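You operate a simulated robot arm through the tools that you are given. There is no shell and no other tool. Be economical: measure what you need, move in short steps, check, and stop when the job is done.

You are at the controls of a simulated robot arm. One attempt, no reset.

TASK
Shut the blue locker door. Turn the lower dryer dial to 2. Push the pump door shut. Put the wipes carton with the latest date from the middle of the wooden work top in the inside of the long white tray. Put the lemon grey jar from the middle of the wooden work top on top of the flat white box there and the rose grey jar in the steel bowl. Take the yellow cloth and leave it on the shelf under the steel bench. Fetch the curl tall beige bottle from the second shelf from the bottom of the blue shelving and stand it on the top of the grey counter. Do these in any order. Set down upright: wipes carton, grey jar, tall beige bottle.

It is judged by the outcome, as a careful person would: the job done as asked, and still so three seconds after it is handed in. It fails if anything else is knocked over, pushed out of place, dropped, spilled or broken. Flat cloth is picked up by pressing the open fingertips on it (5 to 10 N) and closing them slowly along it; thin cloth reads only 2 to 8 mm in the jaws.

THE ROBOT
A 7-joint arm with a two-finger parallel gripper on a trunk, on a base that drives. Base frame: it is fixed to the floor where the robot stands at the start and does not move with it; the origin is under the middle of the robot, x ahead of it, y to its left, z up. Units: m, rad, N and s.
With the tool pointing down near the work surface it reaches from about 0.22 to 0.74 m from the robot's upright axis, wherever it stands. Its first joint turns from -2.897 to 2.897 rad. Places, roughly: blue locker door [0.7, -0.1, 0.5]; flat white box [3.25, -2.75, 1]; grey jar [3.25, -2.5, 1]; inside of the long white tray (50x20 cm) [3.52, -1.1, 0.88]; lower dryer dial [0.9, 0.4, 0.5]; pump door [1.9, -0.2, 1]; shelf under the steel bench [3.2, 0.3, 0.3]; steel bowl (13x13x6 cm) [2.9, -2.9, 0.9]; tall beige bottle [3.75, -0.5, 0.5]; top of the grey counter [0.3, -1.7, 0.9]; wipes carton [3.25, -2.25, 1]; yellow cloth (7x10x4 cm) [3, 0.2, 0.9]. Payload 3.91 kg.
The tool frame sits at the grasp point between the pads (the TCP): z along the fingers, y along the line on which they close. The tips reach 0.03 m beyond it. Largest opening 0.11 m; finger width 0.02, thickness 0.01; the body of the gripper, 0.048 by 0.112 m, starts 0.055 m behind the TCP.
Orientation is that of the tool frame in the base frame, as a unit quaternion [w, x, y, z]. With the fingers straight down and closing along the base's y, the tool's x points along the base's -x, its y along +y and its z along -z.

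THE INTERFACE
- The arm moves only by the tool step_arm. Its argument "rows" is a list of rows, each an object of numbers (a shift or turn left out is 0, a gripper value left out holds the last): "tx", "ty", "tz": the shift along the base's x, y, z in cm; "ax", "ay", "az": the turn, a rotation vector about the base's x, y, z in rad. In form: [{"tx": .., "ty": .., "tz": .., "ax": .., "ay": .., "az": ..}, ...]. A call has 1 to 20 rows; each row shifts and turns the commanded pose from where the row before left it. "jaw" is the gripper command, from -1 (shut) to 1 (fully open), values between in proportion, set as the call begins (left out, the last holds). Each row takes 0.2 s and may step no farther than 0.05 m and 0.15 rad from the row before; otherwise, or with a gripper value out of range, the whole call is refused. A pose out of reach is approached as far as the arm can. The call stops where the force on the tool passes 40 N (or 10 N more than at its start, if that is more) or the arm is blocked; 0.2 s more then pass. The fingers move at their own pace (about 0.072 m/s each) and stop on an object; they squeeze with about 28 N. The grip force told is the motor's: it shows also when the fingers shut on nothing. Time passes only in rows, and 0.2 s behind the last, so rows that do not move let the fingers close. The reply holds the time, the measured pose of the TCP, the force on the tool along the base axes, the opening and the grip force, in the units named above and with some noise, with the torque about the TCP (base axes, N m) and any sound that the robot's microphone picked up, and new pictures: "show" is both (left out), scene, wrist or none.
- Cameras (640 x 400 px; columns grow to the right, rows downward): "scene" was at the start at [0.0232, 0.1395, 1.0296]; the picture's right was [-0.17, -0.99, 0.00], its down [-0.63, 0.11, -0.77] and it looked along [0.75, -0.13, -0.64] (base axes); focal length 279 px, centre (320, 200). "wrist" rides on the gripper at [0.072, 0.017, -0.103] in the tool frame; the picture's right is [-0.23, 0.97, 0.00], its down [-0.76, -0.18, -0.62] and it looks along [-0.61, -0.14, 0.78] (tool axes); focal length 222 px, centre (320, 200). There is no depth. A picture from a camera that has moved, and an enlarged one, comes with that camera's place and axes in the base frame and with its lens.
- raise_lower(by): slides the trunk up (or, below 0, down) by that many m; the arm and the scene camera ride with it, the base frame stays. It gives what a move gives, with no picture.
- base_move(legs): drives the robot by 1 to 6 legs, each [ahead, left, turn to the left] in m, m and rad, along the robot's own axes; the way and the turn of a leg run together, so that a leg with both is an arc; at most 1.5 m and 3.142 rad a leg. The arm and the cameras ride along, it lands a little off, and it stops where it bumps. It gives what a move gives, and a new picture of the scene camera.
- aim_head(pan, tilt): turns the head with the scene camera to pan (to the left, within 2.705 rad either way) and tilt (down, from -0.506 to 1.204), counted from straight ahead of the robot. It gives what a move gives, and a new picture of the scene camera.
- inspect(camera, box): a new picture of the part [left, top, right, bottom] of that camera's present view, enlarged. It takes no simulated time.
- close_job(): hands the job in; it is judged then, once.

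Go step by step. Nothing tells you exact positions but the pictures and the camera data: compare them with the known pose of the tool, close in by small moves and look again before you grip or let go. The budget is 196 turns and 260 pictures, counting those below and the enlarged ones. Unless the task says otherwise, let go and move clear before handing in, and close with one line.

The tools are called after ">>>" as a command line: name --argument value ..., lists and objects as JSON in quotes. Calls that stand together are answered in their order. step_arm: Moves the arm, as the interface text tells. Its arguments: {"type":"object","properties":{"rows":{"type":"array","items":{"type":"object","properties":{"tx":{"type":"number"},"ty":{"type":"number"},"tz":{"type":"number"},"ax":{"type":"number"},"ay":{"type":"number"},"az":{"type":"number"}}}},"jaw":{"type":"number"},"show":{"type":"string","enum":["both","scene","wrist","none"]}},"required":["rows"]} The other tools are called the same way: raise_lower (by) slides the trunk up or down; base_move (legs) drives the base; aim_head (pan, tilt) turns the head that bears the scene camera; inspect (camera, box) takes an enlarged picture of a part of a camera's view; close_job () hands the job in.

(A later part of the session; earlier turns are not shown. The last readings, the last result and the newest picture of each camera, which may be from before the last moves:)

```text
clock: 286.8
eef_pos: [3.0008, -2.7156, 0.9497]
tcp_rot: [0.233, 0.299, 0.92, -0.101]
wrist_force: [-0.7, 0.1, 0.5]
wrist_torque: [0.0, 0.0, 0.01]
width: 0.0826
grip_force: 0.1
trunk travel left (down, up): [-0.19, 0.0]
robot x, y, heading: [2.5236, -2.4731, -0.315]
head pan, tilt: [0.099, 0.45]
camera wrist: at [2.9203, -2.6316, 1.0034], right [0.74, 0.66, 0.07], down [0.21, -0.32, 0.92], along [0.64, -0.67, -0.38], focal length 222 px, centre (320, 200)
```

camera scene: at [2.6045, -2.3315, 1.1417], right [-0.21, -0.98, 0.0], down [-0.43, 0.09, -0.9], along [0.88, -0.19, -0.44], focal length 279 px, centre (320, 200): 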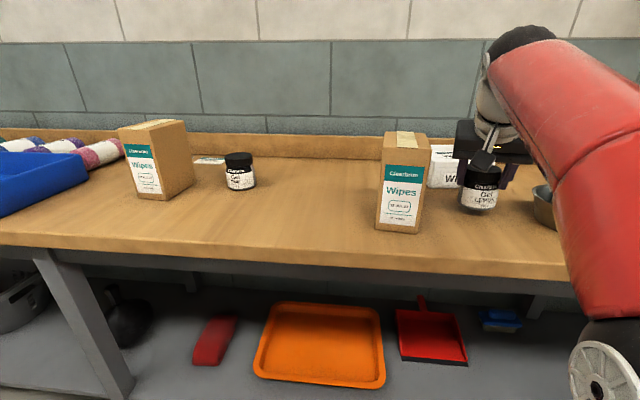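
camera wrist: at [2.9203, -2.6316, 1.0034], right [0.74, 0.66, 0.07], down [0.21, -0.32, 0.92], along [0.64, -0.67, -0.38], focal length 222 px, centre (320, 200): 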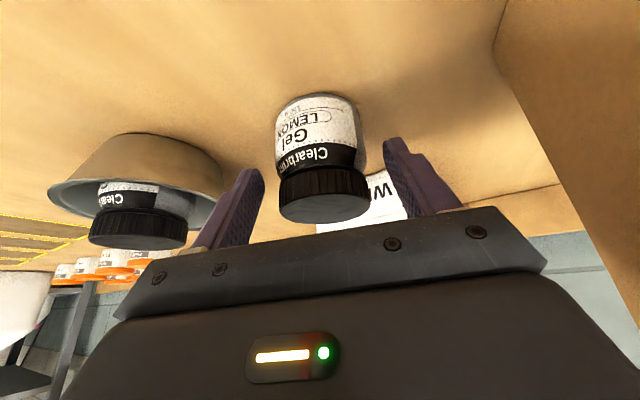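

>>> step_arm --rows '[{"ax": -0.065, "ay": -0.0888}, {"ax": -0.065, "ay": -0.0888}, {"ax": -0.065, "ay": -0.0888}, {"ax": -0.065, "ay": -0.0888}, {"az": 0.08}, {"az": 0.08}, {"az": 0.08}, {"az": 0.08}]' --jaw 0.9 --show "both"

```text
clock: 288.6
eef_pos: [2.9986, -2.716, 0.9498]
tcp_rot: [0.45, 0.142, 0.877, -0.094]
wrist_force: [0.0, -0.3, 0.3]
wrist_torque: [-0.03, -0.01, -0.01]
width: 0.1045
grip_force: 0.1
trunk travel left (down, up): [-0.19, 0.0]
robot x, y, heading: [2.5206, -2.4768, -0.313]
head pan, tilt: [0.099, 0.45]
camera scene: at [2.6043, -2.3314, 1.1417], right [-0.21, -0.98, 0.0], down [-0.43, 0.09, -0.9], along [0.88, -0.19, -0.44], focal length 279 px, centre (320, 200)
camera wrist: at [2.8859, -2.6576, 0.9497], right [0.45, 0.88, 0.15], down [-0.11, -0.11, 0.99], along [0.89, -0.46, 0.05], focal length 222 px, centre (320, 200)
```

scene: 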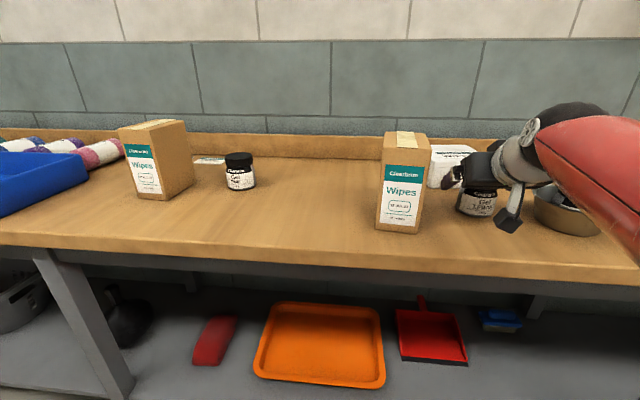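
wrist: 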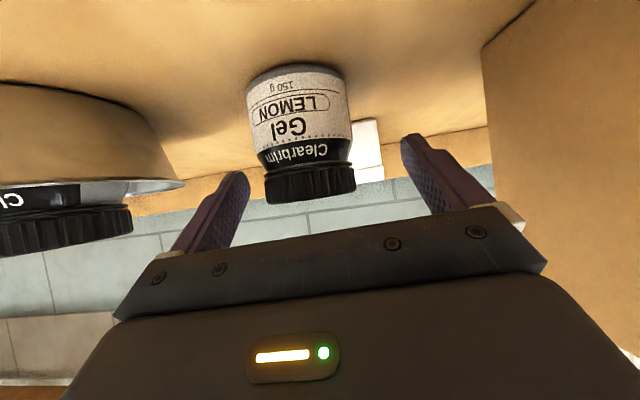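

>>> step_arm --rows '[{"ty": -0.3}, {}, {}, {}, {}]' --jaw -1 --show "none"

>>> step_arm --rows '[{"tz": 0.3}, {"tz": 0.5}, {"tz": 1}, {"tz": 1.5}, {"tz": 1.5}, {"tz": 1.5}, {"tz": 1.5}]' --show "both"

```text
clock: 289.8
eef_pos: [2.9984, -2.7193, 0.9514]
tcp_rot: [0.45, 0.142, 0.877, -0.095]
wrist_force: [3.9, 2.1, 13.5]
wrist_torque: [0.51, -0.65, 0.05]
width: 0.0594
grip_force: 27.5
trunk travel left (down, up): [-0.19, 0.0]
robot x, y, heading: [2.5273, -2.478, -0.314]
head pan, tilt: [0.099, 0.45]
```

```text
clock: 291.4
eef_pos: [2.9989, -2.7187, 1.027]
tcp_rot: [0.448, 0.143, 0.877, -0.095]
wrist_force: [-0.5, -0.2, -2.0]
wrist_torque: [0.01, 0.04, 0.01]
width: 0.0596
grip_force: 28.1
trunk travel left (down, up): [-0.19, 0.0]
robot x, y, heading: [2.527, -2.4779, -0.31]
head pan, tilt: [0.099, 0.45]
camera scene: at [2.6044, -2.3316, 1.1416], right [-0.21, -0.98, 0.0], down [-0.43, 0.09, -0.9], along [0.88, -0.19, -0.44], focal length 279 px, centre (320, 200)
camera wrist: at [2.8865, -2.661, 1.0272], right [0.45, 0.88, 0.15], down [-0.11, -0.11, 0.99], along [0.89, -0.46, 0.05], focal length 222 px, centre (320, 200)
```

scene: 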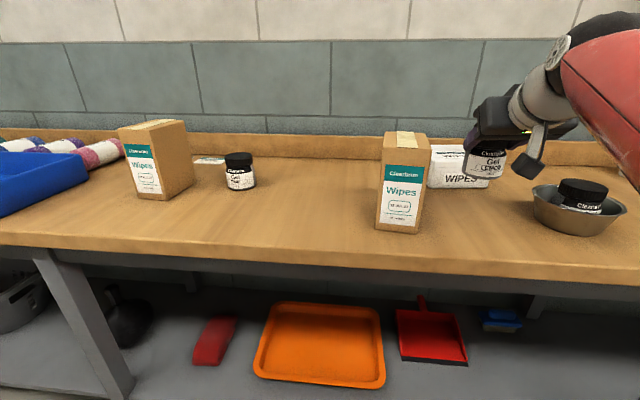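
wrist: 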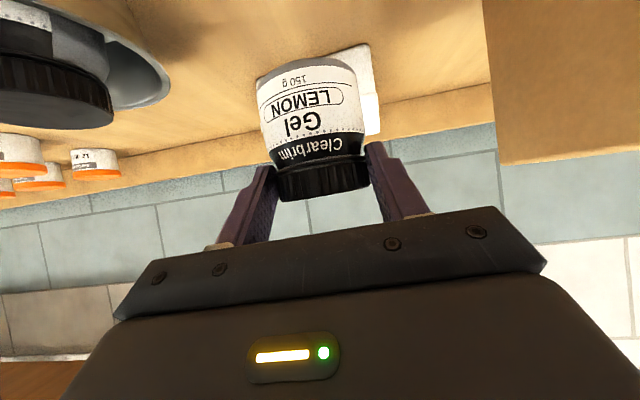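

>>> step_arm --rows '[{"tz": 1.5}, {"tx": 2.6, "ty": -0.9, "tz": 0.5}, {"tx": 2.6, "ty": -0.9}, {"tx": 2.6, "ty": -0.9}, {"tx": 2.6, "ty": -1}, {"tx": 2.6, "ty": -1}]' --show "both"

```text
clock: 292.8
eef_pos: [3.1301, -2.7655, 1.0494]
tcp_rot: [0.45, 0.143, 0.877, -0.095]
wrist_force: [-0.5, 0.0, -0.8]
wrist_torque: [0.03, 0.05, 0.0]
width: 0.0595
grip_force: 28.0
trunk travel left (down, up): [-0.19, 0.0]
robot x, y, heading: [2.5234, -2.4745, -0.311]
head pan, tilt: [0.099, 0.45]
camera scene: at [2.6043, -2.3314, 1.1416], right [-0.21, -0.98, 0.0], down [-0.43, 0.09, -0.9], along [0.88, -0.19, -0.44], focal length 279 px, centre (320, 200)
camera wrist: at [3.0163, -2.7059, 1.0489], right [0.45, 0.88, 0.15], down [-0.11, -0.11, 0.99], along [0.89, -0.46, 0.05], focal length 222 px, centre (320, 200)
```

scene: 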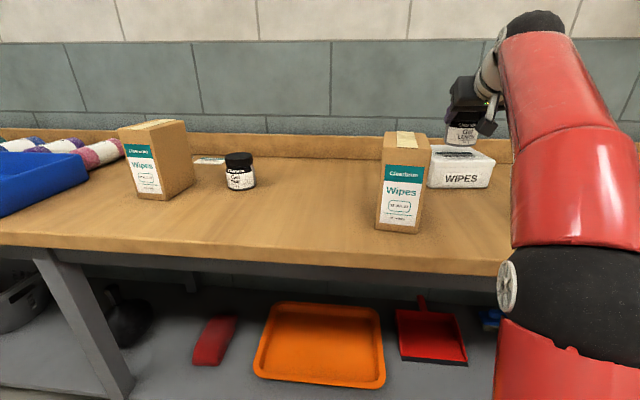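
wrist: 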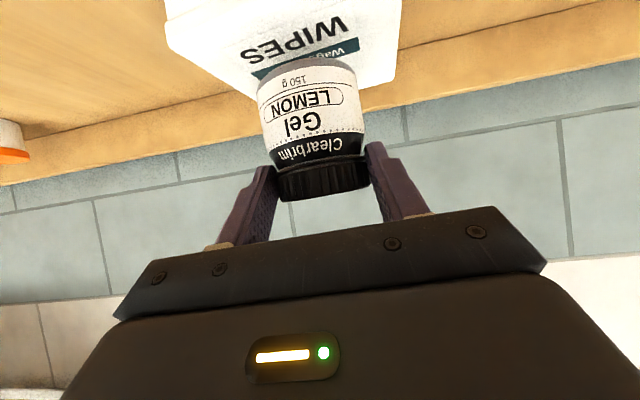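

>>> step_arm --rows '[{"tx": 2.2, "ty": -0.8}, {"tx": 2, "ty": -0.8}, {"tz": -1}, {"tz": -1}]' --show "both"

```text
clock: 293.8
eef_pos: [3.172, -2.7831, 1.0271]
tcp_rot: [0.449, 0.142, 0.877, -0.094]
wrist_force: [0.5, 0.2, -1.7]
wrist_torque: [0.03, 0.03, 0.02]
width: 0.0596
grip_force: 28.1
trunk travel left (down, up): [-0.19, 0.0]
robot x, y, heading: [2.5223, -2.478, -0.31]
head pan, tilt: [0.099, 0.45]
camera scene: at [2.6045, -2.3316, 1.1417], right [-0.21, -0.98, 0.0], down [-0.43, 0.09, -0.9], along [0.88, -0.19, -0.44], focal length 279 px, centre (320, 200)
camera wrist: at [3.0578, -2.7232, 1.0272], right [0.45, 0.88, 0.15], down [-0.11, -0.11, 0.99], along [0.89, -0.46, 0.05], focal length 222 px, centre (320, 200)
```

scene: 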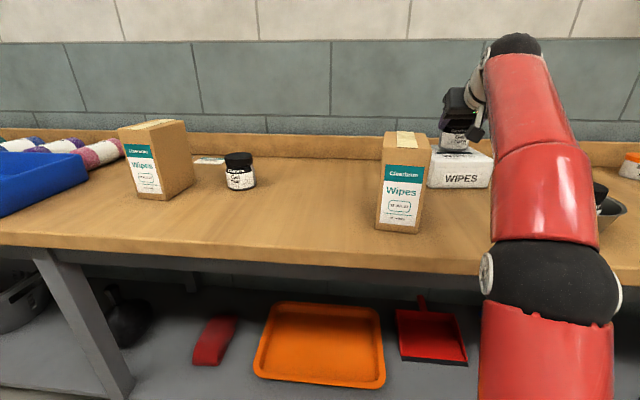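
wrist: 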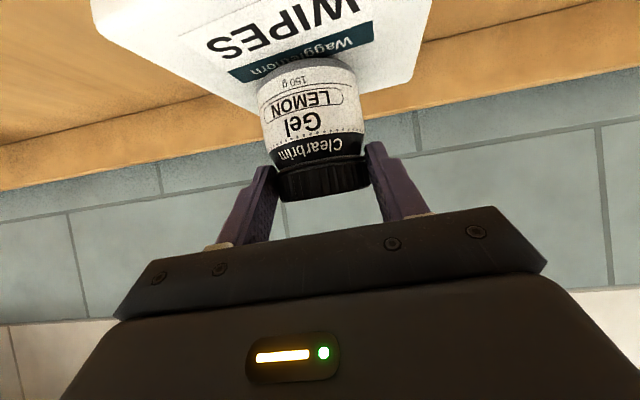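

>>> step_arm --rows '[{"tz": -0.5}, {"tz": -0.4}, {"tz": -0.3}]' --show "none"

>>> step_arm --rows '[{"tz": -0.3}]' --show "none"

```text
clock: 294.6
eef_pos: [3.1697, -2.7817, 1.0209]
tcp_rot: [0.454, 0.142, 0.874, -0.096]
wrist_force: [5.8, -3.2, 22.5]
wrist_torque: [0.19, -0.96, -0.12]
width: 0.0597
grip_force: 27.9
trunk travel left (down, up): [-0.19, 0.0]
robot x, y, heading: [2.5265, -2.4737, -0.314]
head pan, tilt: [0.099, 0.45]
```

```text
clock: 295.0
eef_pos: [3.1686, -2.7818, 1.0191]
tcp_rot: [0.455, 0.143, 0.874, -0.096]
wrist_force: [0.4, -4.7, 35.3]
wrist_torque: [0.31, -0.74, -0.09]
width: 0.0602
grip_force: 27.9
trunk travel left (down, up): [-0.19, 0.0]
robot x, y, heading: [2.5272, -2.4744, -0.315]
head pan, tilt: [0.099, 0.45]
```

Contact with the box top. I'll ease off, release, and withdraw.

>>> step_arm --rows '[{"tz": 0.6}, {}, {}, {}]' --jaw 0.6 --show "wrist"

>>> step_arm --rows '[{"tx": -1, "ty": 0.35, "tz": 0.8}, {"tx": -2, "ty": 0.65, "tz": 1.5}, {"tx": -3, "ty": 1, "tz": 1.5}, {"tx": -3, "ty": 1, "tz": 1}, {"tx": -3, "ty": 1, "tz": 0.5}]' --show "both"

```text
clock: 296.0
eef_pos: [3.1715, -2.7818, 1.0187]
tcp_rot: [0.448, 0.143, 0.877, -0.094]
wrist_force: [0.5, -0.9, 0.4]
wrist_torque: [0.0, 0.01, 0.01]
width: 0.088
grip_force: 0.0
trunk travel left (down, up): [-0.19, 0.0]
robot x, y, heading: [2.5279, -2.479, -0.31]
head pan, tilt: [0.099, 0.45]
camera wrist: at [3.0581, -2.7238, 1.0184], right [0.45, 0.88, 0.15], down [-0.11, -0.11, 0.99], along [0.89, -0.46, 0.05], focal length 222 px, centre (320, 200)
```

wrist: 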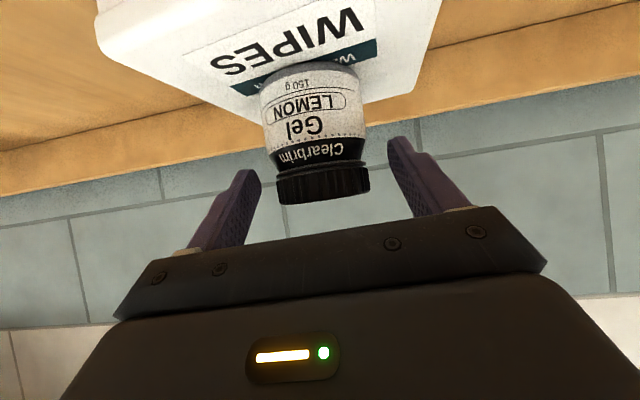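

```text
clock: 297.2
eef_pos: [3.0538, -2.7413, 1.0701]
tcp_rot: [0.448, 0.143, 0.878, -0.094]
wrist_force: [0.7, -0.6, -0.8]
wrist_torque: [0.0, 0.01, -0.01]
width: 0.0879
grip_force: 0.0
trunk travel left (down, up): [-0.19, 0.0]
robot x, y, heading: [2.5256, -2.4753, -0.314]
head pan, tilt: [0.099, 0.45]
camera scene: at [2.6047, -2.3317, 1.1416], right [-0.21, -0.98, 0.0], down [-0.43, 0.09, -0.9], along [0.88, -0.19, -0.44], focal length 279 px, centre (320, 200)
camera wrist: at [2.9399, -2.6828, 1.0705], right [0.45, 0.88, 0.15], down [-0.11, -0.11, 0.99], along [0.89, -0.46, 0.04], focal length 222 px, centre (320, 200)
```

scene: 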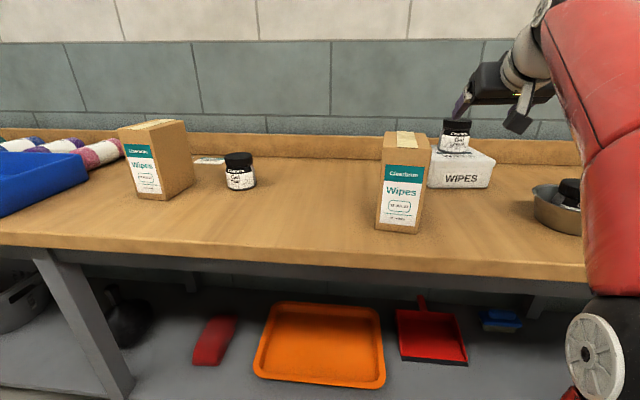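
wrist: 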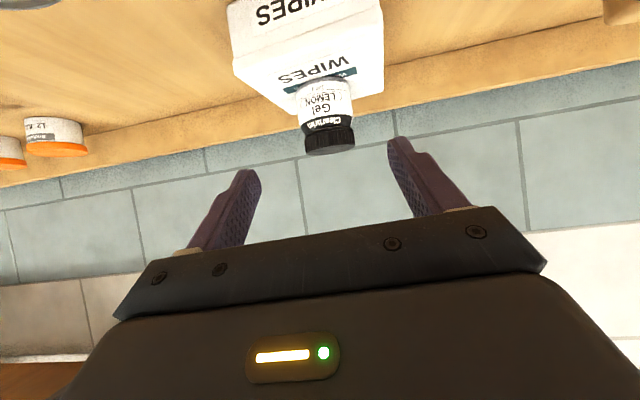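

LEMON stands on the white box. Next I'll fetch the CURL bottle from the blue shelving.

>>> base_move --legs '[[-0.35, 0, 0], [0, 1.2, 0], [0, 0.95, 0]]'

>>> raise_lower --by -0.12

>>> aim_head --pan 0.1 --tilt 0.5

```text
clock: 309.7
eef_pos: [3.3798, -0.5814, 1.0703]
tcp_rot: [0.45, 0.138, 0.878, -0.092]
wrist_force: [-0.2, 0.1, -0.1]
wrist_torque: [-0.02, 0.02, -0.01]
width: 0.0879
grip_force: 0.1
trunk travel left (down, up): [-0.19, 0.0]
robot x, y, heading: [2.8519, -0.3277, -0.305]
head pan, tilt: [0.099, 0.45]
camera scene: at [2.9267, -0.1774, 1.1417], right [-0.2, -0.98, 0.0], down [-0.43, 0.09, -0.9], along [0.88, -0.18, -0.44], focal length 279 px, centre (320, 200)
```

scene: 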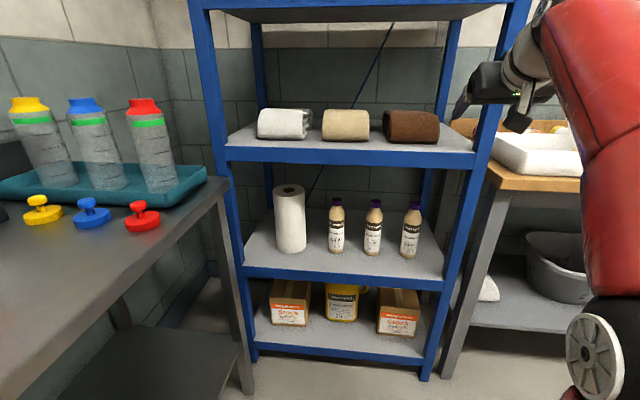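

```text
clock: 311.2
eef_pos: [3.3813, -0.5821, 0.9512]
tcp_rot: [0.449, 0.137, 0.878, -0.091]
wrist_force: [-0.3, 0.8, -0.5]
wrist_torque: [0.01, 0.02, 0.01]
width: 0.0879
grip_force: 0.0
trunk travel left (down, up): [-0.07, 0.12]
robot x, y, heading: [2.8531, -0.3252, -0.302]
head pan, tilt: [0.099, 0.45]
```

```text
clock: 311.8
eef_pos: [3.3807, -0.5812, 0.9511]
tcp_rot: [0.449, 0.136, 0.878, -0.091]
wrist_force: [-0.3, -0.8, 0.2]
wrist_torque: [0.0, 0.03, 0.02]
width: 0.0879
grip_force: 0.0
trunk travel left (down, up): [-0.07, 0.12]
robot x, y, heading: [2.8488, -0.3207, -0.299]
head pan, tilt: [0.099, 0.499]
camera scene: at [2.9258, -0.1772, 1.0172], right [-0.2, -0.98, 0.0], down [-0.47, 0.1, -0.88], along [0.86, -0.18, -0.48], focal length 279 px, centre (320, 200)
```

scene: 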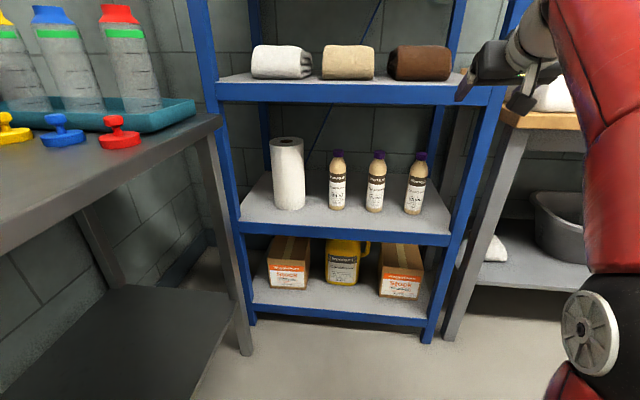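

>>> inspect --camera "scene" --box '[310, 135, 470, 255]'

>>> step_arm --rows '[{"tx": -1.6, "ty": 0.5, "tz": -4.5}, {"tx": -1.6, "ty": 0.5, "tz": -4.5}, {"tx": -1.6, "ty": 0.5, "tz": -4.5, "ax": -0.029, "ay": -0.09}, {"tx": -1.6, "ty": 0.5, "tz": -4.5, "ax": -0.029, "ay": -0.09}, {"tx": -1.6, "ty": 0.5, "tz": -4.5, "az": -0.105}, {"tx": -1.6, "ty": 0.5, "tz": -4.5, "az": -0.105}, {"tx": -1.6, "ty": 0.5, "tz": -4.5, "az": -0.105}, {"tz": -3}]' --jaw 1 --show "both"

```text
3.33 times, centred on (390, 195) of scene
camera zoom: at [2.9258, -0.1772, 1.0172], right [-0.2, -0.98, 0.0], down [-0.47, 0.1, -0.88], along [0.86, -0.18, -0.48], focal length 930 px, centre (87, 217)
```

zoom: 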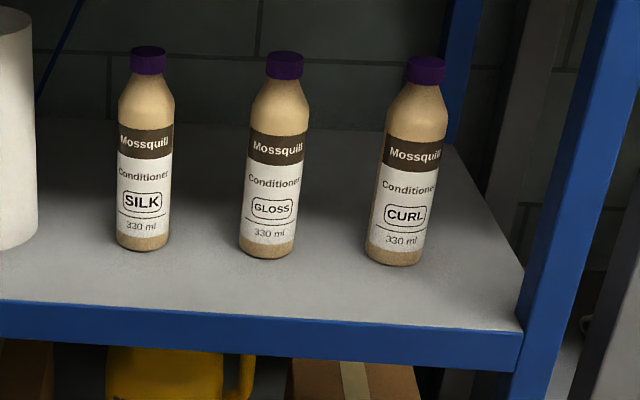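

```text
clock: 313.6
eef_pos: [3.2677, -0.548, 0.6061]
tcp_rot: [0.507, 0.26, 0.8, -0.186]
wrist_force: [0.2, 0.2, 0.7]
wrist_torque: [-0.04, -0.01, 0.0]
width: 0.1097
grip_force: 0.1
trunk travel left (down, up): [-0.07, 0.12]
robot x, y, heading: [2.8477, -0.321, -0.301]
head pan, tilt: [0.099, 0.499]
camera scene: at [2.9257, -0.1772, 1.0172], right [-0.2, -0.98, 0.0], down [-0.47, 0.1, -0.88], along [0.86, -0.18, -0.48], focal length 279 px, centre (320, 200)
camera wrist: at [3.1791, -0.4586, 0.5829], right [0.67, 0.72, 0.17], down [-0.29, 0.04, 0.96], along [0.69, -0.69, 0.23], focal length 222 px, centre (320, 200)
```

scene: 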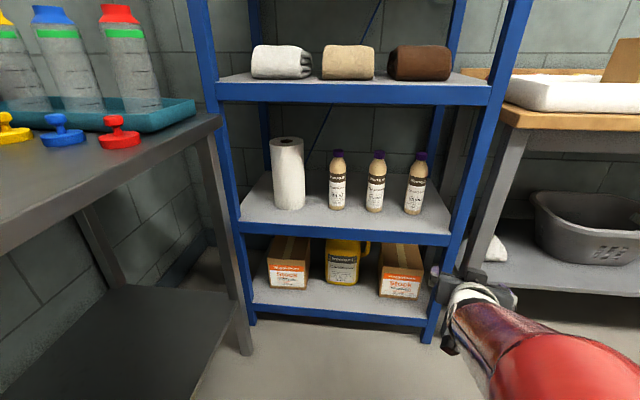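
wrist: 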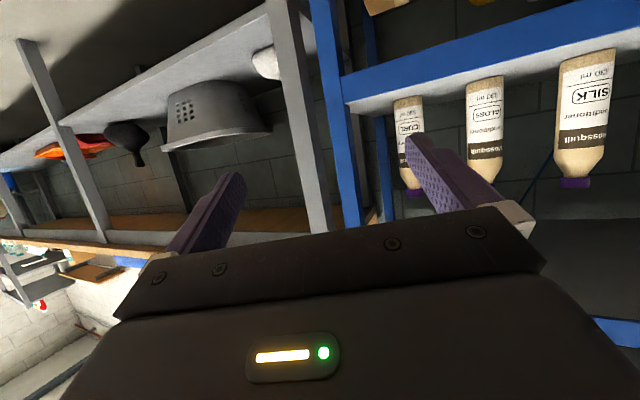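

>>> step_arm --rows '[{"tx": 0.8, "ty": 2.5, "tz": 0.5}, {"tx": 0.8, "ty": 2.5, "tz": 0.5}, {"tx": 0.8, "ty": 2.5}]' --show "none"

>>> base_move --legs '[[0.25, 0, 0]]'

>>> step_arm --rows '[{}]' --show "wrist"

```text
clock: 314.4
eef_pos: [3.2944, -0.4832, 0.593]
tcp_rot: [0.484, 0.283, 0.813, -0.158]
wrist_force: [0.5, -0.2, 0.4]
wrist_torque: [0.0, -0.01, -0.01]
width: 0.1101
grip_force: 0.1
trunk travel left (down, up): [-0.07, 0.12]
robot x, y, heading: [2.8475, -0.3223, -0.301]
head pan, tilt: [0.099, 0.499]
```

```text
clock: 316.2
eef_pos: [3.5334, -0.5614, 0.5945]
tcp_rot: [0.484, 0.284, 0.812, -0.161]
wrist_force: [0.6, -0.9, 0.6]
wrist_torque: [-0.01, -0.03, 0.02]
width: 0.1099
grip_force: 0.0
trunk travel left (down, up): [-0.07, 0.12]
robot x, y, heading: [3.0906, -0.397, -0.302]
head pan, tilt: [0.099, 0.499]
camera scene: at [3.1662, -0.2523, 1.0172], right [-0.2, -0.98, 0.0], down [-0.47, 0.1, -0.88], along [0.86, -0.18, -0.48], focal length 279 px, centre (320, 200)
```

scene: 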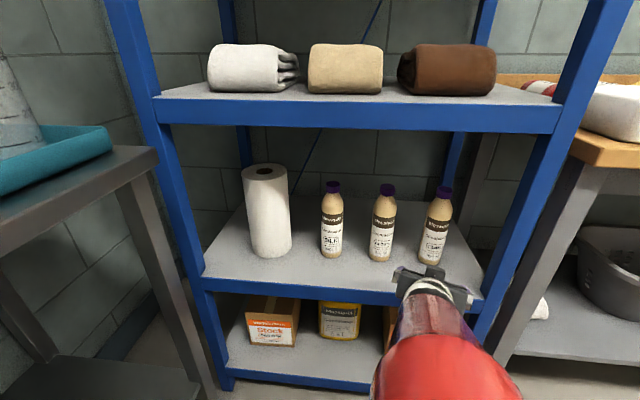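

```text
clock: 316.6
eef_pos: [3.5324, -0.5621, 0.5948]
tcp_rot: [0.485, 0.286, 0.811, -0.162]
wrist_force: [0.1, -0.4, -0.2]
wrist_torque: [0.01, -0.01, -0.02]
width: 0.1101
grip_force: 0.0
trunk travel left (down, up): [-0.07, 0.12]
robot x, y, heading: [3.087, -0.3999, -0.307]
head pan, tilt: [0.099, 0.499]
camera wrist: at [3.4447, -0.4698, 0.5806], right [0.69, 0.69, 0.21], down [-0.26, -0.04, 0.96], along [0.68, -0.72, 0.16], focal length 222 px, centre (320, 200)
```

wrist: 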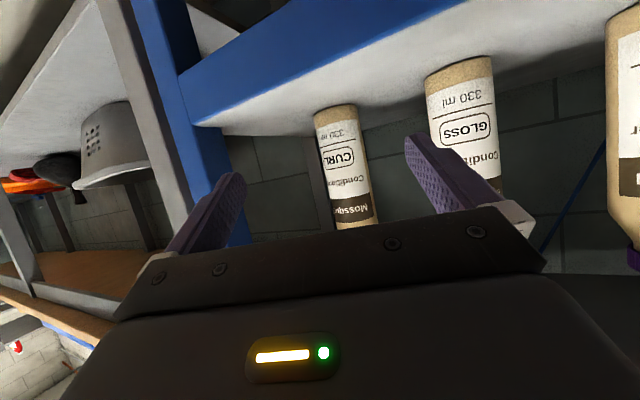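

>>> step_arm --rows '[{"tx": 0.9, "ty": 1.2, "tz": 0.5}, {"tx": 2.6, "ty": -2.1}, {"tx": 2.6, "ty": -2.1}, {"tx": 2.6, "ty": -2.1}]' --show "both"

```text
clock: 317.6
eef_pos: [3.6196, -0.612, 0.6018]
tcp_rot: [0.485, 0.283, 0.811, -0.161]
wrist_force: [0.5, 0.3, 0.6]
wrist_torque: [0.0, 0.03, 0.0]
width: 0.1099
grip_force: 0.1
trunk travel left (down, up): [-0.07, 0.12]
robot x, y, heading: [3.0911, -0.3994, -0.306]
head pan, tilt: [0.099, 0.499]
camera scene: at [3.1662, -0.2522, 1.0172], right [-0.2, -0.98, 0.0], down [-0.47, 0.1, -0.88], along [0.86, -0.18, -0.48], focal length 279 px, centre (320, 200)
camera wrist: at [3.5321, -0.5211, 0.5865], right [0.68, 0.7, 0.21], down [-0.26, -0.04, 0.96], along [0.68, -0.72, 0.16], focal length 222 px, centre (320, 200)
```

scene: 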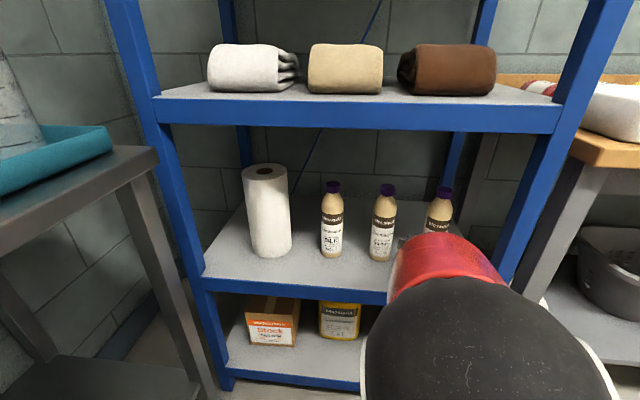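
wrist: 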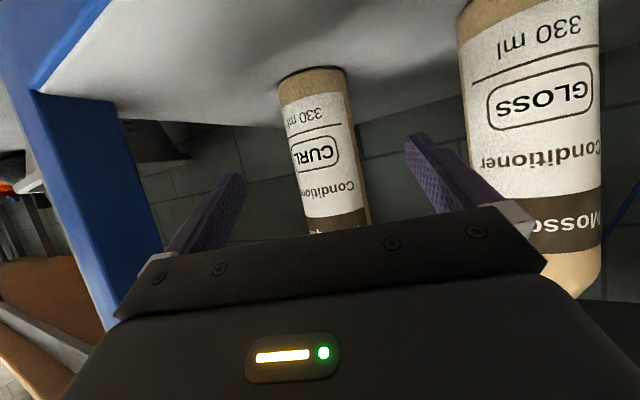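

>>> step_arm --rows '[{"tx": 2.6, "ty": -2.1}, {"tx": 2.6, "ty": -2.1}, {"tx": 2.2, "ty": -1.8}]' --show "wrist"

>>> step_arm --rows '[{}, {}, {}, {}, {}]' --jaw -1 --show "wrist"

```text
clock: 318.4
eef_pos: [3.6933, -0.6712, 0.598]
tcp_rot: [0.485, 0.284, 0.811, -0.161]
wrist_force: [0.3, 0.1, -0.6]
wrist_torque: [-0.01, -0.02, -0.02]
width: 0.1099
grip_force: 0.0
trunk travel left (down, up): [-0.07, 0.12]
robot x, y, heading: [3.0888, -0.4009, -0.307]
head pan, tilt: [0.099, 0.499]
camera wrist: at [3.6068, -0.5803, 0.585], right [0.68, 0.7, 0.21], down [-0.26, -0.04, 0.96], along [0.68, -0.72, 0.16], focal length 222 px, centre (320, 200)
```

wrist: 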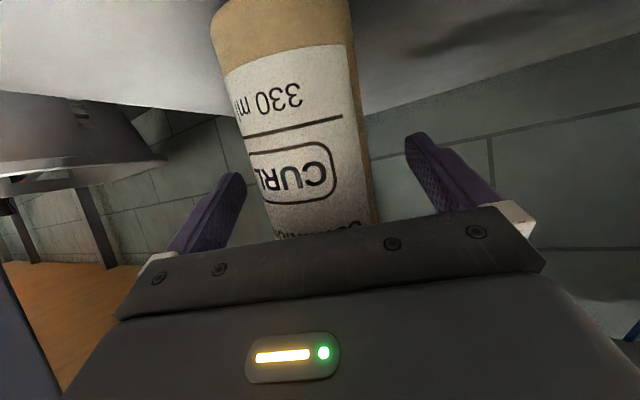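

```text
clock: 319.6
eef_pos: [3.6942, -0.6733, 0.5995]
tcp_rot: [0.485, 0.283, 0.812, -0.16]
wrist_force: [1.0, 0.8, -0.2]
wrist_torque: [0.02, -0.1, -0.06]
width: 0.0548
grip_force: 27.6
trunk travel left (down, up): [-0.07, 0.12]
robot x, y, heading: [3.088, -0.3975, -0.305]
head pan, tilt: [0.099, 0.499]
camera wrist: at [3.6065, -0.5802, 0.585], right [0.68, 0.7, 0.21], down [-0.26, -0.04, 0.96], along [0.68, -0.72, 0.16], focal length 222 px, centre (320, 200)
```

wrist: 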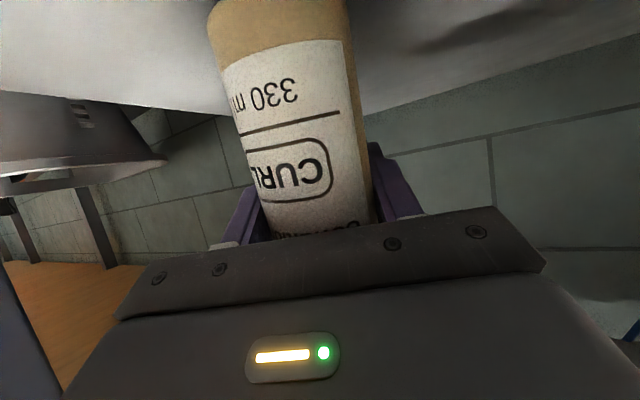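

>>> step_arm --rows '[{"tz": 0.3}, {"tz": 0.5}, {"tz": 0.8}, {"tz": 1}, {"tz": 1}]' --show "wrist"

>>> step_arm --rows '[{"tx": -1.5, "ty": 1.2}, {"tx": -2.3, "ty": 1.9}, {"tx": -2.6, "ty": 2.1}, {"tx": -2.6, "ty": 2.1}, {"tx": -2.6, "ty": 2.1}, {"tx": -2.6, "ty": 1.8}, {"tx": -2.6, "ty": 1.2}]' --show "both"

```text
clock: 320.8
eef_pos: [3.6934, -0.6713, 0.6358]
tcp_rot: [0.486, 0.283, 0.811, -0.16]
wrist_force: [0.8, 0.7, -3.3]
wrist_torque: [-0.03, -0.05, -0.03]
width: 0.0549
grip_force: 28.0
trunk travel left (down, up): [-0.07, 0.12]
robot x, y, heading: [3.0843, -0.3994, -0.3]
head pan, tilt: [0.099, 0.499]
camera wrist: at [3.6059, -0.5807, 0.6217], right [0.68, 0.7, 0.21], down [-0.26, -0.04, 0.96], along [0.68, -0.72, 0.16], focal length 222 px, centre (320, 200)
```

wrist: 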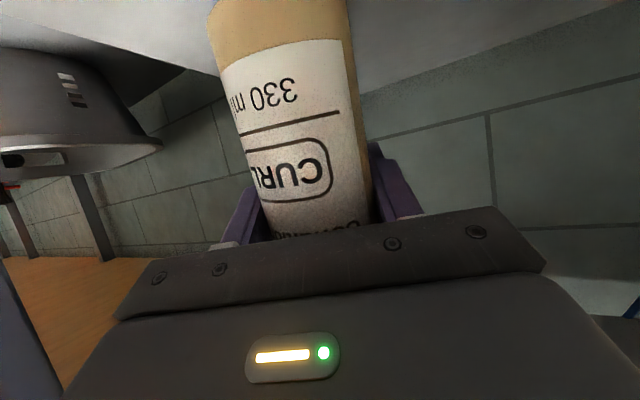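

```text
clock: 322.6
eef_pos: [3.5083, -0.608, 0.6173]
tcp_rot: [0.455, 0.356, 0.798, -0.17]
wrist_force: [-0.3, 0.0, -3.6]
wrist_torque: [0.0, 0.0, -0.01]
width: 0.0547
grip_force: 28.0
trunk travel left (down, up): [-0.07, 0.12]
robot x, y, heading: [3.0864, -0.3969, -0.306]
head pan, tilt: [0.099, 0.499]
stopped in row 7: the arm was blocked; the commanded pose is now the measured one
camera scene: at [3.1664, -0.2525, 1.0172], right [-0.2, -0.98, 0.0], down [-0.47, 0.1, -0.88], along [0.86, -0.18, -0.48], focal length 279 px, centre (320, 200)
camera wrist: at [3.4327, -0.5039, 0.6122], right [0.78, 0.58, 0.24], down [-0.25, -0.07, 0.97], along [0.57, -0.81, 0.1], focal length 222 px, centre (320, 200)
```

scene: 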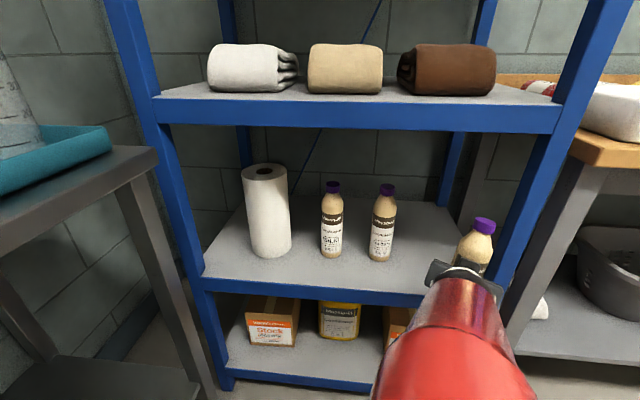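
wrist: 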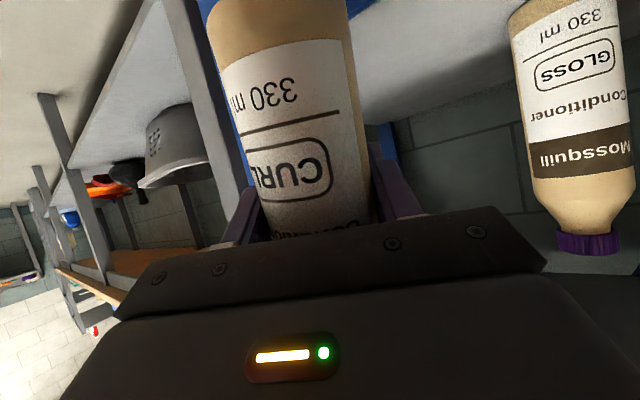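

>>> base_move --legs '[[-0.4, 0, 0]]'

>>> step_arm --rows '[{"tx": -2, "ty": -2, "az": 0.1}, {"tx": -2, "ty": -2, "az": 0.1}, {"tx": -2, "ty": -1, "az": 0.1}, {"tz": 3, "az": 0.1}, {"tz": 3, "az": 0.1}, {"tz": 3}, {"tz": 3}, {"tz": 3}]' --show "both"

```text
clock: 325.1
eef_pos: [3.1243, -0.4854, 0.6173]
tcp_rot: [0.456, 0.353, 0.8, -0.167]
wrist_force: [0.1, -0.4, -4.0]
wrist_torque: [0.0, -0.04, -0.01]
width: 0.0547
grip_force: 28.2
trunk travel left (down, up): [-0.07, 0.12]
robot x, y, heading: [2.7053, -0.2767, -0.297]
head pan, tilt: [0.099, 0.499]
camera scene: at [2.7804, -0.132, 1.0172], right [-0.2, -0.98, 0.0], down [-0.47, 0.1, -0.88], along [0.86, -0.18, -0.48], focal length 279 px, centre (320, 200)
```

scene: 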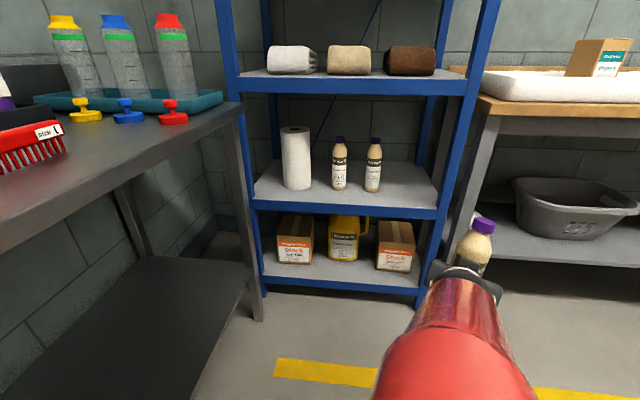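

```text
clock: 326.9
eef_pos: [3.0638, -0.5341, 0.768]
tcp_rot: [0.483, 0.144, 0.862, -0.05]
wrist_force: [-0.4, 1.1, -2.2]
wrist_torque: [0.02, -0.04, 0.02]
width: 0.0552
grip_force: 27.5
trunk travel left (down, up): [-0.07, 0.12]
robot x, y, heading: [2.7031, -0.2786, -0.301]
head pan, tilt: [0.099, 0.499]
camera scene: at [2.7803, -0.1321, 1.0172], right [-0.2, -0.98, 0.0], down [-0.47, 0.1, -0.88], along [0.86, -0.17, -0.48], focal length 279 px, centre (320, 200)
camera wrist: at [2.948, -0.4794, 0.7616], right [0.4, 0.88, 0.24], down [-0.19, -0.18, 0.97], along [0.9, -0.43, 0.09], focal length 222 px, centre (320, 200)
```

scene: 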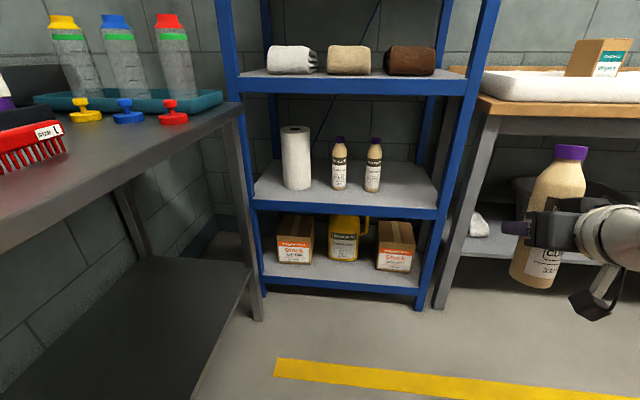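
wrist: 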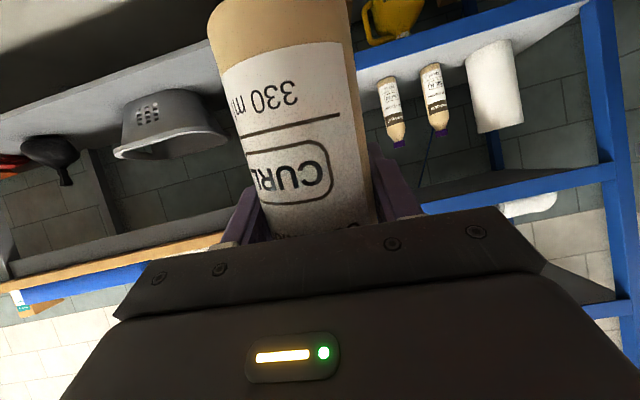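

The CURL bottle is held. I'll raise the trunk and retrace the route towards the van.

>>> raise_lower --by 0.12

>>> base_move --legs '[[0, -1.1, 0], [0, -1.0, 0], [0, 0, 0.32]]'

```text
clock: 328.4
eef_pos: [3.0634, -0.5343, 0.8882]
tcp_rot: [0.483, 0.144, 0.862, -0.049]
wrist_force: [-0.2, -1.4, -3.6]
wrist_torque: [-0.02, -0.04, 0.03]
width: 0.0547
grip_force: 28.0
trunk travel left (down, up): [-0.19, 0.0]
robot x, y, heading: [2.7054, -0.2783, -0.301]
head pan, tilt: [0.099, 0.499]
```

```text
clock: 339.8
eef_pos: [2.5233, -2.39, 0.8871]
tcp_rot: [0.486, 0.0, 0.873, 0.031]
wrist_force: [0.2, 0.2, -3.2]
wrist_torque: [0.0, -0.03, 0.0]
width: 0.0547
grip_force: 28.0
trunk travel left (down, up): [-0.19, 0.0]
robot x, y, heading: [2.098, -2.2666, 0.033]
head pan, tilt: [0.099, 0.499]
camera scene: at [2.1256, -2.1024, 1.1372], right [0.13, -0.99, 0.0], down [-0.47, -0.06, -0.88], along [0.87, 0.11, -0.48], focal length 279 px, centre (320, 200)
```

scene: 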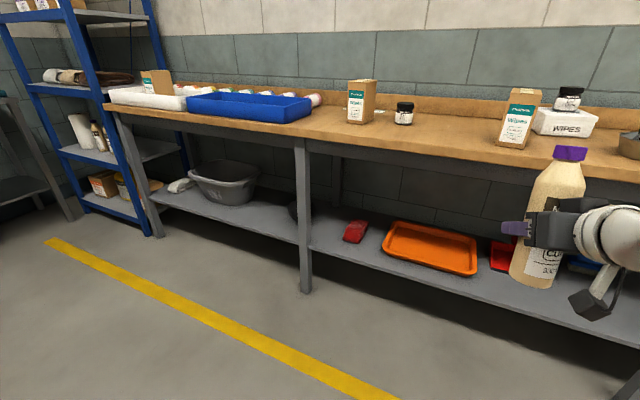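

>>> base_move --legs '[[-0.05, -0.28, -0.02], [-1.1, -0.37, 0]]'

>>> aim_head --pan 2.6 --tilt 0.5

>>> aim_head --pan -2.6 --tilt 0.5

```text
clock: 347.3
eef_pos: [1.3759, -3.07, 0.8865]
tcp_rot: [0.485, 0.013, 0.874, 0.024]
wrist_force: [-0.7, -0.3, -3.6]
wrist_torque: [0.0, -0.05, -0.04]
width: 0.055
grip_force: 28.3
trunk travel left (down, up): [-0.19, 0.0]
robot x, y, heading: [0.9558, -2.933, 0.004]
head pan, tilt: [0.099, 0.499]
camera scene: at [0.9871, -2.7698, 1.1372], right [0.1, -1.0, 0.0], down [-0.48, -0.05, -0.88], along [0.87, 0.09, -0.48], focal length 279 px, centre (320, 200)
```

scene: 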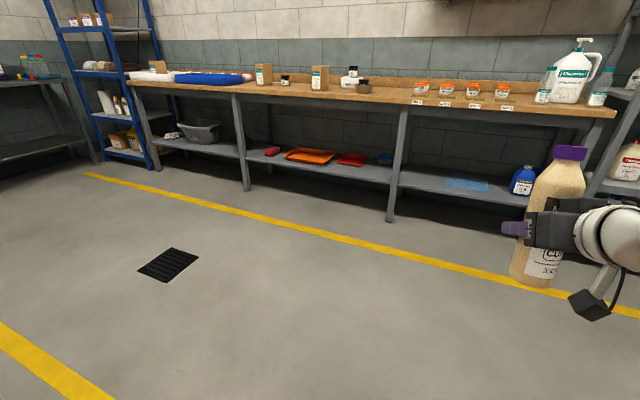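

```text
clock: 349.6
eef_pos: [1.3758, -3.07, 0.8865]
tcp_rot: [0.486, 0.013, 0.874, 0.024]
wrist_force: [-1.2, 0.9, -3.1]
wrist_torque: [0.02, -0.06, 0.02]
width: 0.0546
grip_force: 28.0
trunk travel left (down, up): [-0.19, 0.0]
robot x, y, heading: [0.9558, -2.9331, -0.002]
head pan, tilt: [2.601, 0.499]
camera scene: at [0.8186, -2.7318, 1.1372], right [0.52, 0.86, 0.0], down [0.41, -0.25, -0.88], along [-0.75, 0.45, -0.48], focal length 279 px, centre (320, 200)
```

scene: 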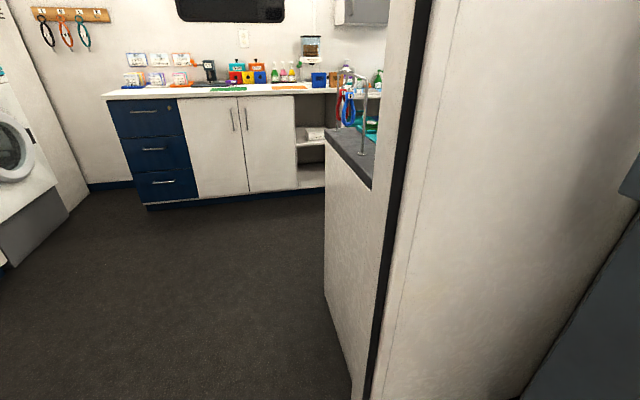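

```text
clock: 353.6
eef_pos: [1.3754, -3.0704, 0.8878]
tcp_rot: [0.485, 0.013, 0.874, 0.024]
wrist_force: [-0.9, -0.5, -2.7]
wrist_torque: [-0.02, -0.04, 0.01]
width: 0.055
grip_force: 28.1
trunk travel left (down, up): [-0.19, 0.0]
robot x, y, heading: [0.9541, -2.9316, -0.0]
head pan, tilt: [-2.601, 0.499]
camera scene: at [0.8185, -2.8256, 1.1372], right [-0.51, 0.86, 0.0], down [0.41, 0.25, -0.88], along [-0.75, -0.45, -0.48], focal length 279 px, centre (320, 200)
```

scene: 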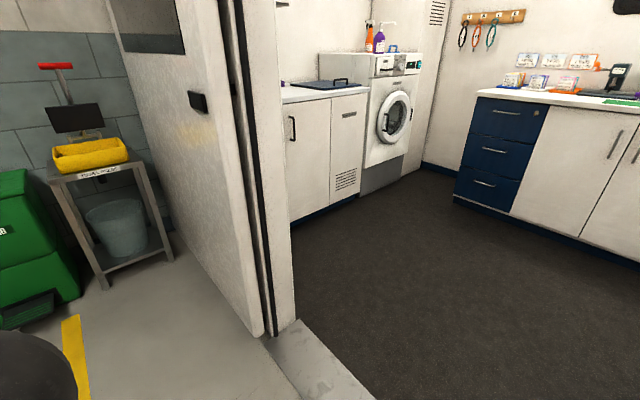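

>>> base_move --legs '[[-1.42, 0, 0]]'

>>> base_move --legs '[[0, 0, 1.3]]'

>>> aim_head --pan -0.6 --tilt 0.4

```text
clock: 360.7
eef_pos: [-0.0451, -3.0656, 0.8875]
tcp_rot: [0.487, 0.02, 0.873, 0.019]
wrist_force: [-0.3, 0.6, -3.6]
wrist_torque: [-0.02, -0.05, 0.01]
width: 0.0551
grip_force: 28.0
trunk travel left (down, up): [-0.19, 0.0]
robot x, y, heading: [-0.4623, -2.9225, -0.016]
head pan, tilt: [-2.601, 0.499]
camera scene: at [-0.5984, -2.8124, 1.1372], right [-0.5, 0.86, 0.0], down [0.41, 0.24, -0.88], along [-0.76, -0.44, -0.48], focal length 279 px, centre (320, 200)
```

scene: 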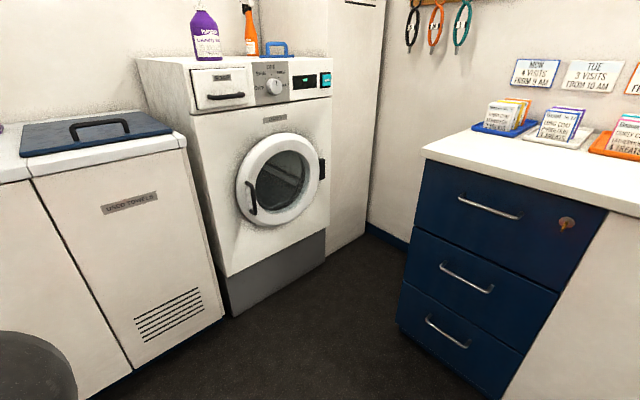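

```text
clock: 364.3
eef_pos: [-0.2118, -2.5578, 0.888]
tcp_rot: [0.374, -0.513, 0.708, 0.309]
wrist_force: [0.0, 0.6, -3.7]
wrist_torque: [0.04, -0.02, -0.03]
width: 0.0549
grip_force: 28.4
trunk travel left (down, up): [-0.19, 0.0]
robot x, y, heading: [-0.4626, -2.9186, 1.284]
head pan, tilt: [-2.601, 0.499]
camera scene: at [-0.6036, -3.0235, 1.1372], right [-0.97, -0.25, 0.0], down [-0.12, 0.46, -0.88], along [0.22, -0.85, -0.48], focal length 279 px, centre (320, 200)
```

scene: 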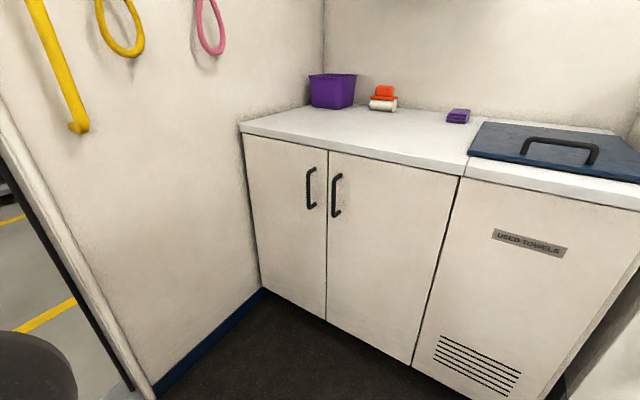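

```text
clock: 366.2
eef_pos: [-0.2122, -2.5575, 0.888]
tcp_rot: [0.375, -0.513, 0.707, 0.31]
wrist_force: [-0.4, -0.3, -3.1]
wrist_torque: [0.06, -0.01, -0.01]
width: 0.0547
grip_force: 28.0
trunk travel left (down, up): [-0.19, 0.0]
robot x, y, heading: [-0.4616, -2.9233, 1.281]
head pan, tilt: [-0.6, 0.4]
camera scene: at [-0.5547, -2.8769, 1.1463], right [0.63, -0.78, 0.0], down [-0.3, -0.25, -0.92], along [0.71, 0.58, -0.39], focal length 279 px, centre (320, 200)
```

scene: 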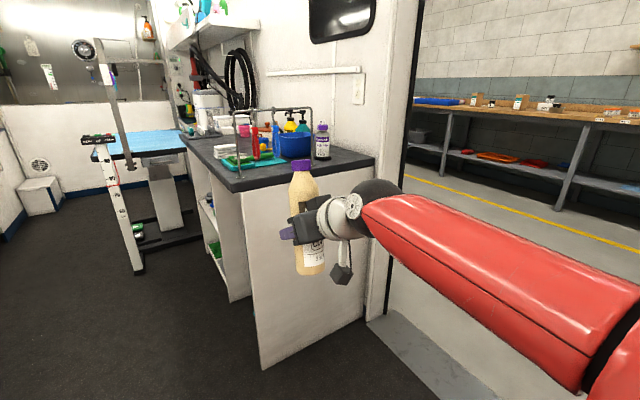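

>>> base_move --legs '[[0, 0.39, 0.0], [0.9, 0, 0]]'

>>> aim_head --pan -1.1 --tilt 0.5

```text
clock: 373.0
eef_pos: [-0.3331, -1.5926, 0.8881]
tcp_rot: [0.375, -0.512, 0.708, 0.309]
wrist_force: [0.1, 0.5, -2.9]
wrist_torque: [0.04, -0.03, 0.0]
width: 0.0548
grip_force: 27.9
trunk travel left (down, up): [-0.19, 0.0]
robot x, y, heading: [-0.5832, -1.9541, 1.281]
head pan, tilt: [-0.6, 0.4]
camera scene: at [-0.6768, -1.9101, 1.1463], right [0.63, -0.78, 0.0], down [-0.3, -0.25, -0.92], along [0.72, 0.58, -0.39], focal length 279 px, centre (320, 200)
```

scene: 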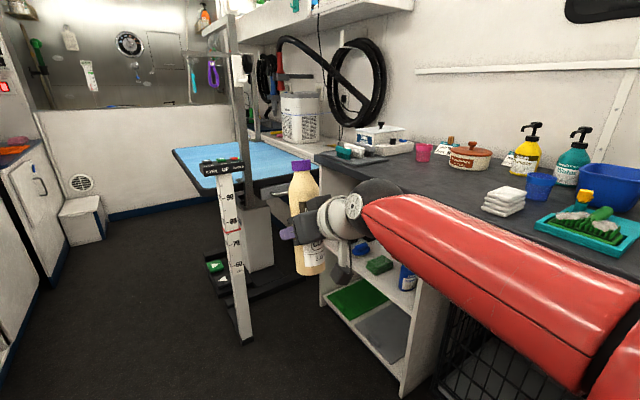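

```text
clock: 373.9
eef_pos: [-0.332, -1.5928, 0.8874]
tcp_rot: [0.375, -0.512, 0.708, 0.309]
wrist_force: [-0.7, 0.7, -3.5]
wrist_torque: [0.02, -0.04, 0.03]
width: 0.0548
grip_force: 27.8
trunk travel left (down, up): [-0.19, 0.0]
robot x, y, heading: [-0.5835, -1.9543, 1.278]
head pan, tilt: [-1.1, 0.499]
camera scene: at [-0.6593, -1.9518, 1.1372], right [0.18, -0.98, 0.0], down [-0.47, -0.09, -0.88], along [0.86, 0.16, -0.48], focal length 279 px, centre (320, 200)
```

scene: 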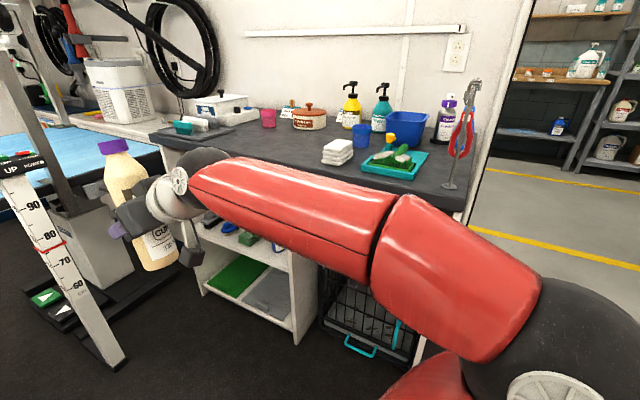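

>>> step_arm --rows '[{"tz": 4}, {"tz": 4}, {"tz": 4}, {"tz": 4}]' --show "none"

>>> base_move --legs '[[0.25, 0, 0]]'

```text
clock: 374.9
eef_pos: [-0.3351, -1.5933, 1.0464]
tcp_rot: [0.374, -0.513, 0.708, 0.309]
wrist_force: [0.5, -0.4, -3.0]
wrist_torque: [0.05, 0.03, 0.03]
width: 0.0544
grip_force: 28.2
trunk travel left (down, up): [-0.19, 0.0]
robot x, y, heading: [-0.5834, -1.9565, 1.281]
head pan, tilt: [-1.1, 0.499]
```

```text
clock: 376.8
eef_pos: [-0.2606, -1.3542, 1.047]
tcp_rot: [0.375, -0.512, 0.708, 0.31]
wrist_force: [0.0, -0.2, -4.4]
wrist_torque: [0.03, -0.03, 0.02]
width: 0.0547
grip_force: 27.3
trunk travel left (down, up): [-0.19, 0.0]
robot x, y, heading: [-0.513, -1.7129, 1.278]
head pan, tilt: [-1.1, 0.499]
camera scene: at [-0.5875, -1.7112, 1.1372], right [0.18, -0.98, 0.0], down [-0.47, -0.09, -0.88], along [0.86, 0.16, -0.48], focal length 279 px, centre (320, 200)
```

scene: 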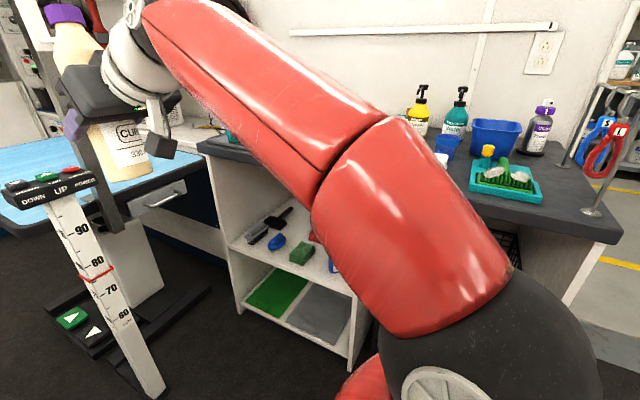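

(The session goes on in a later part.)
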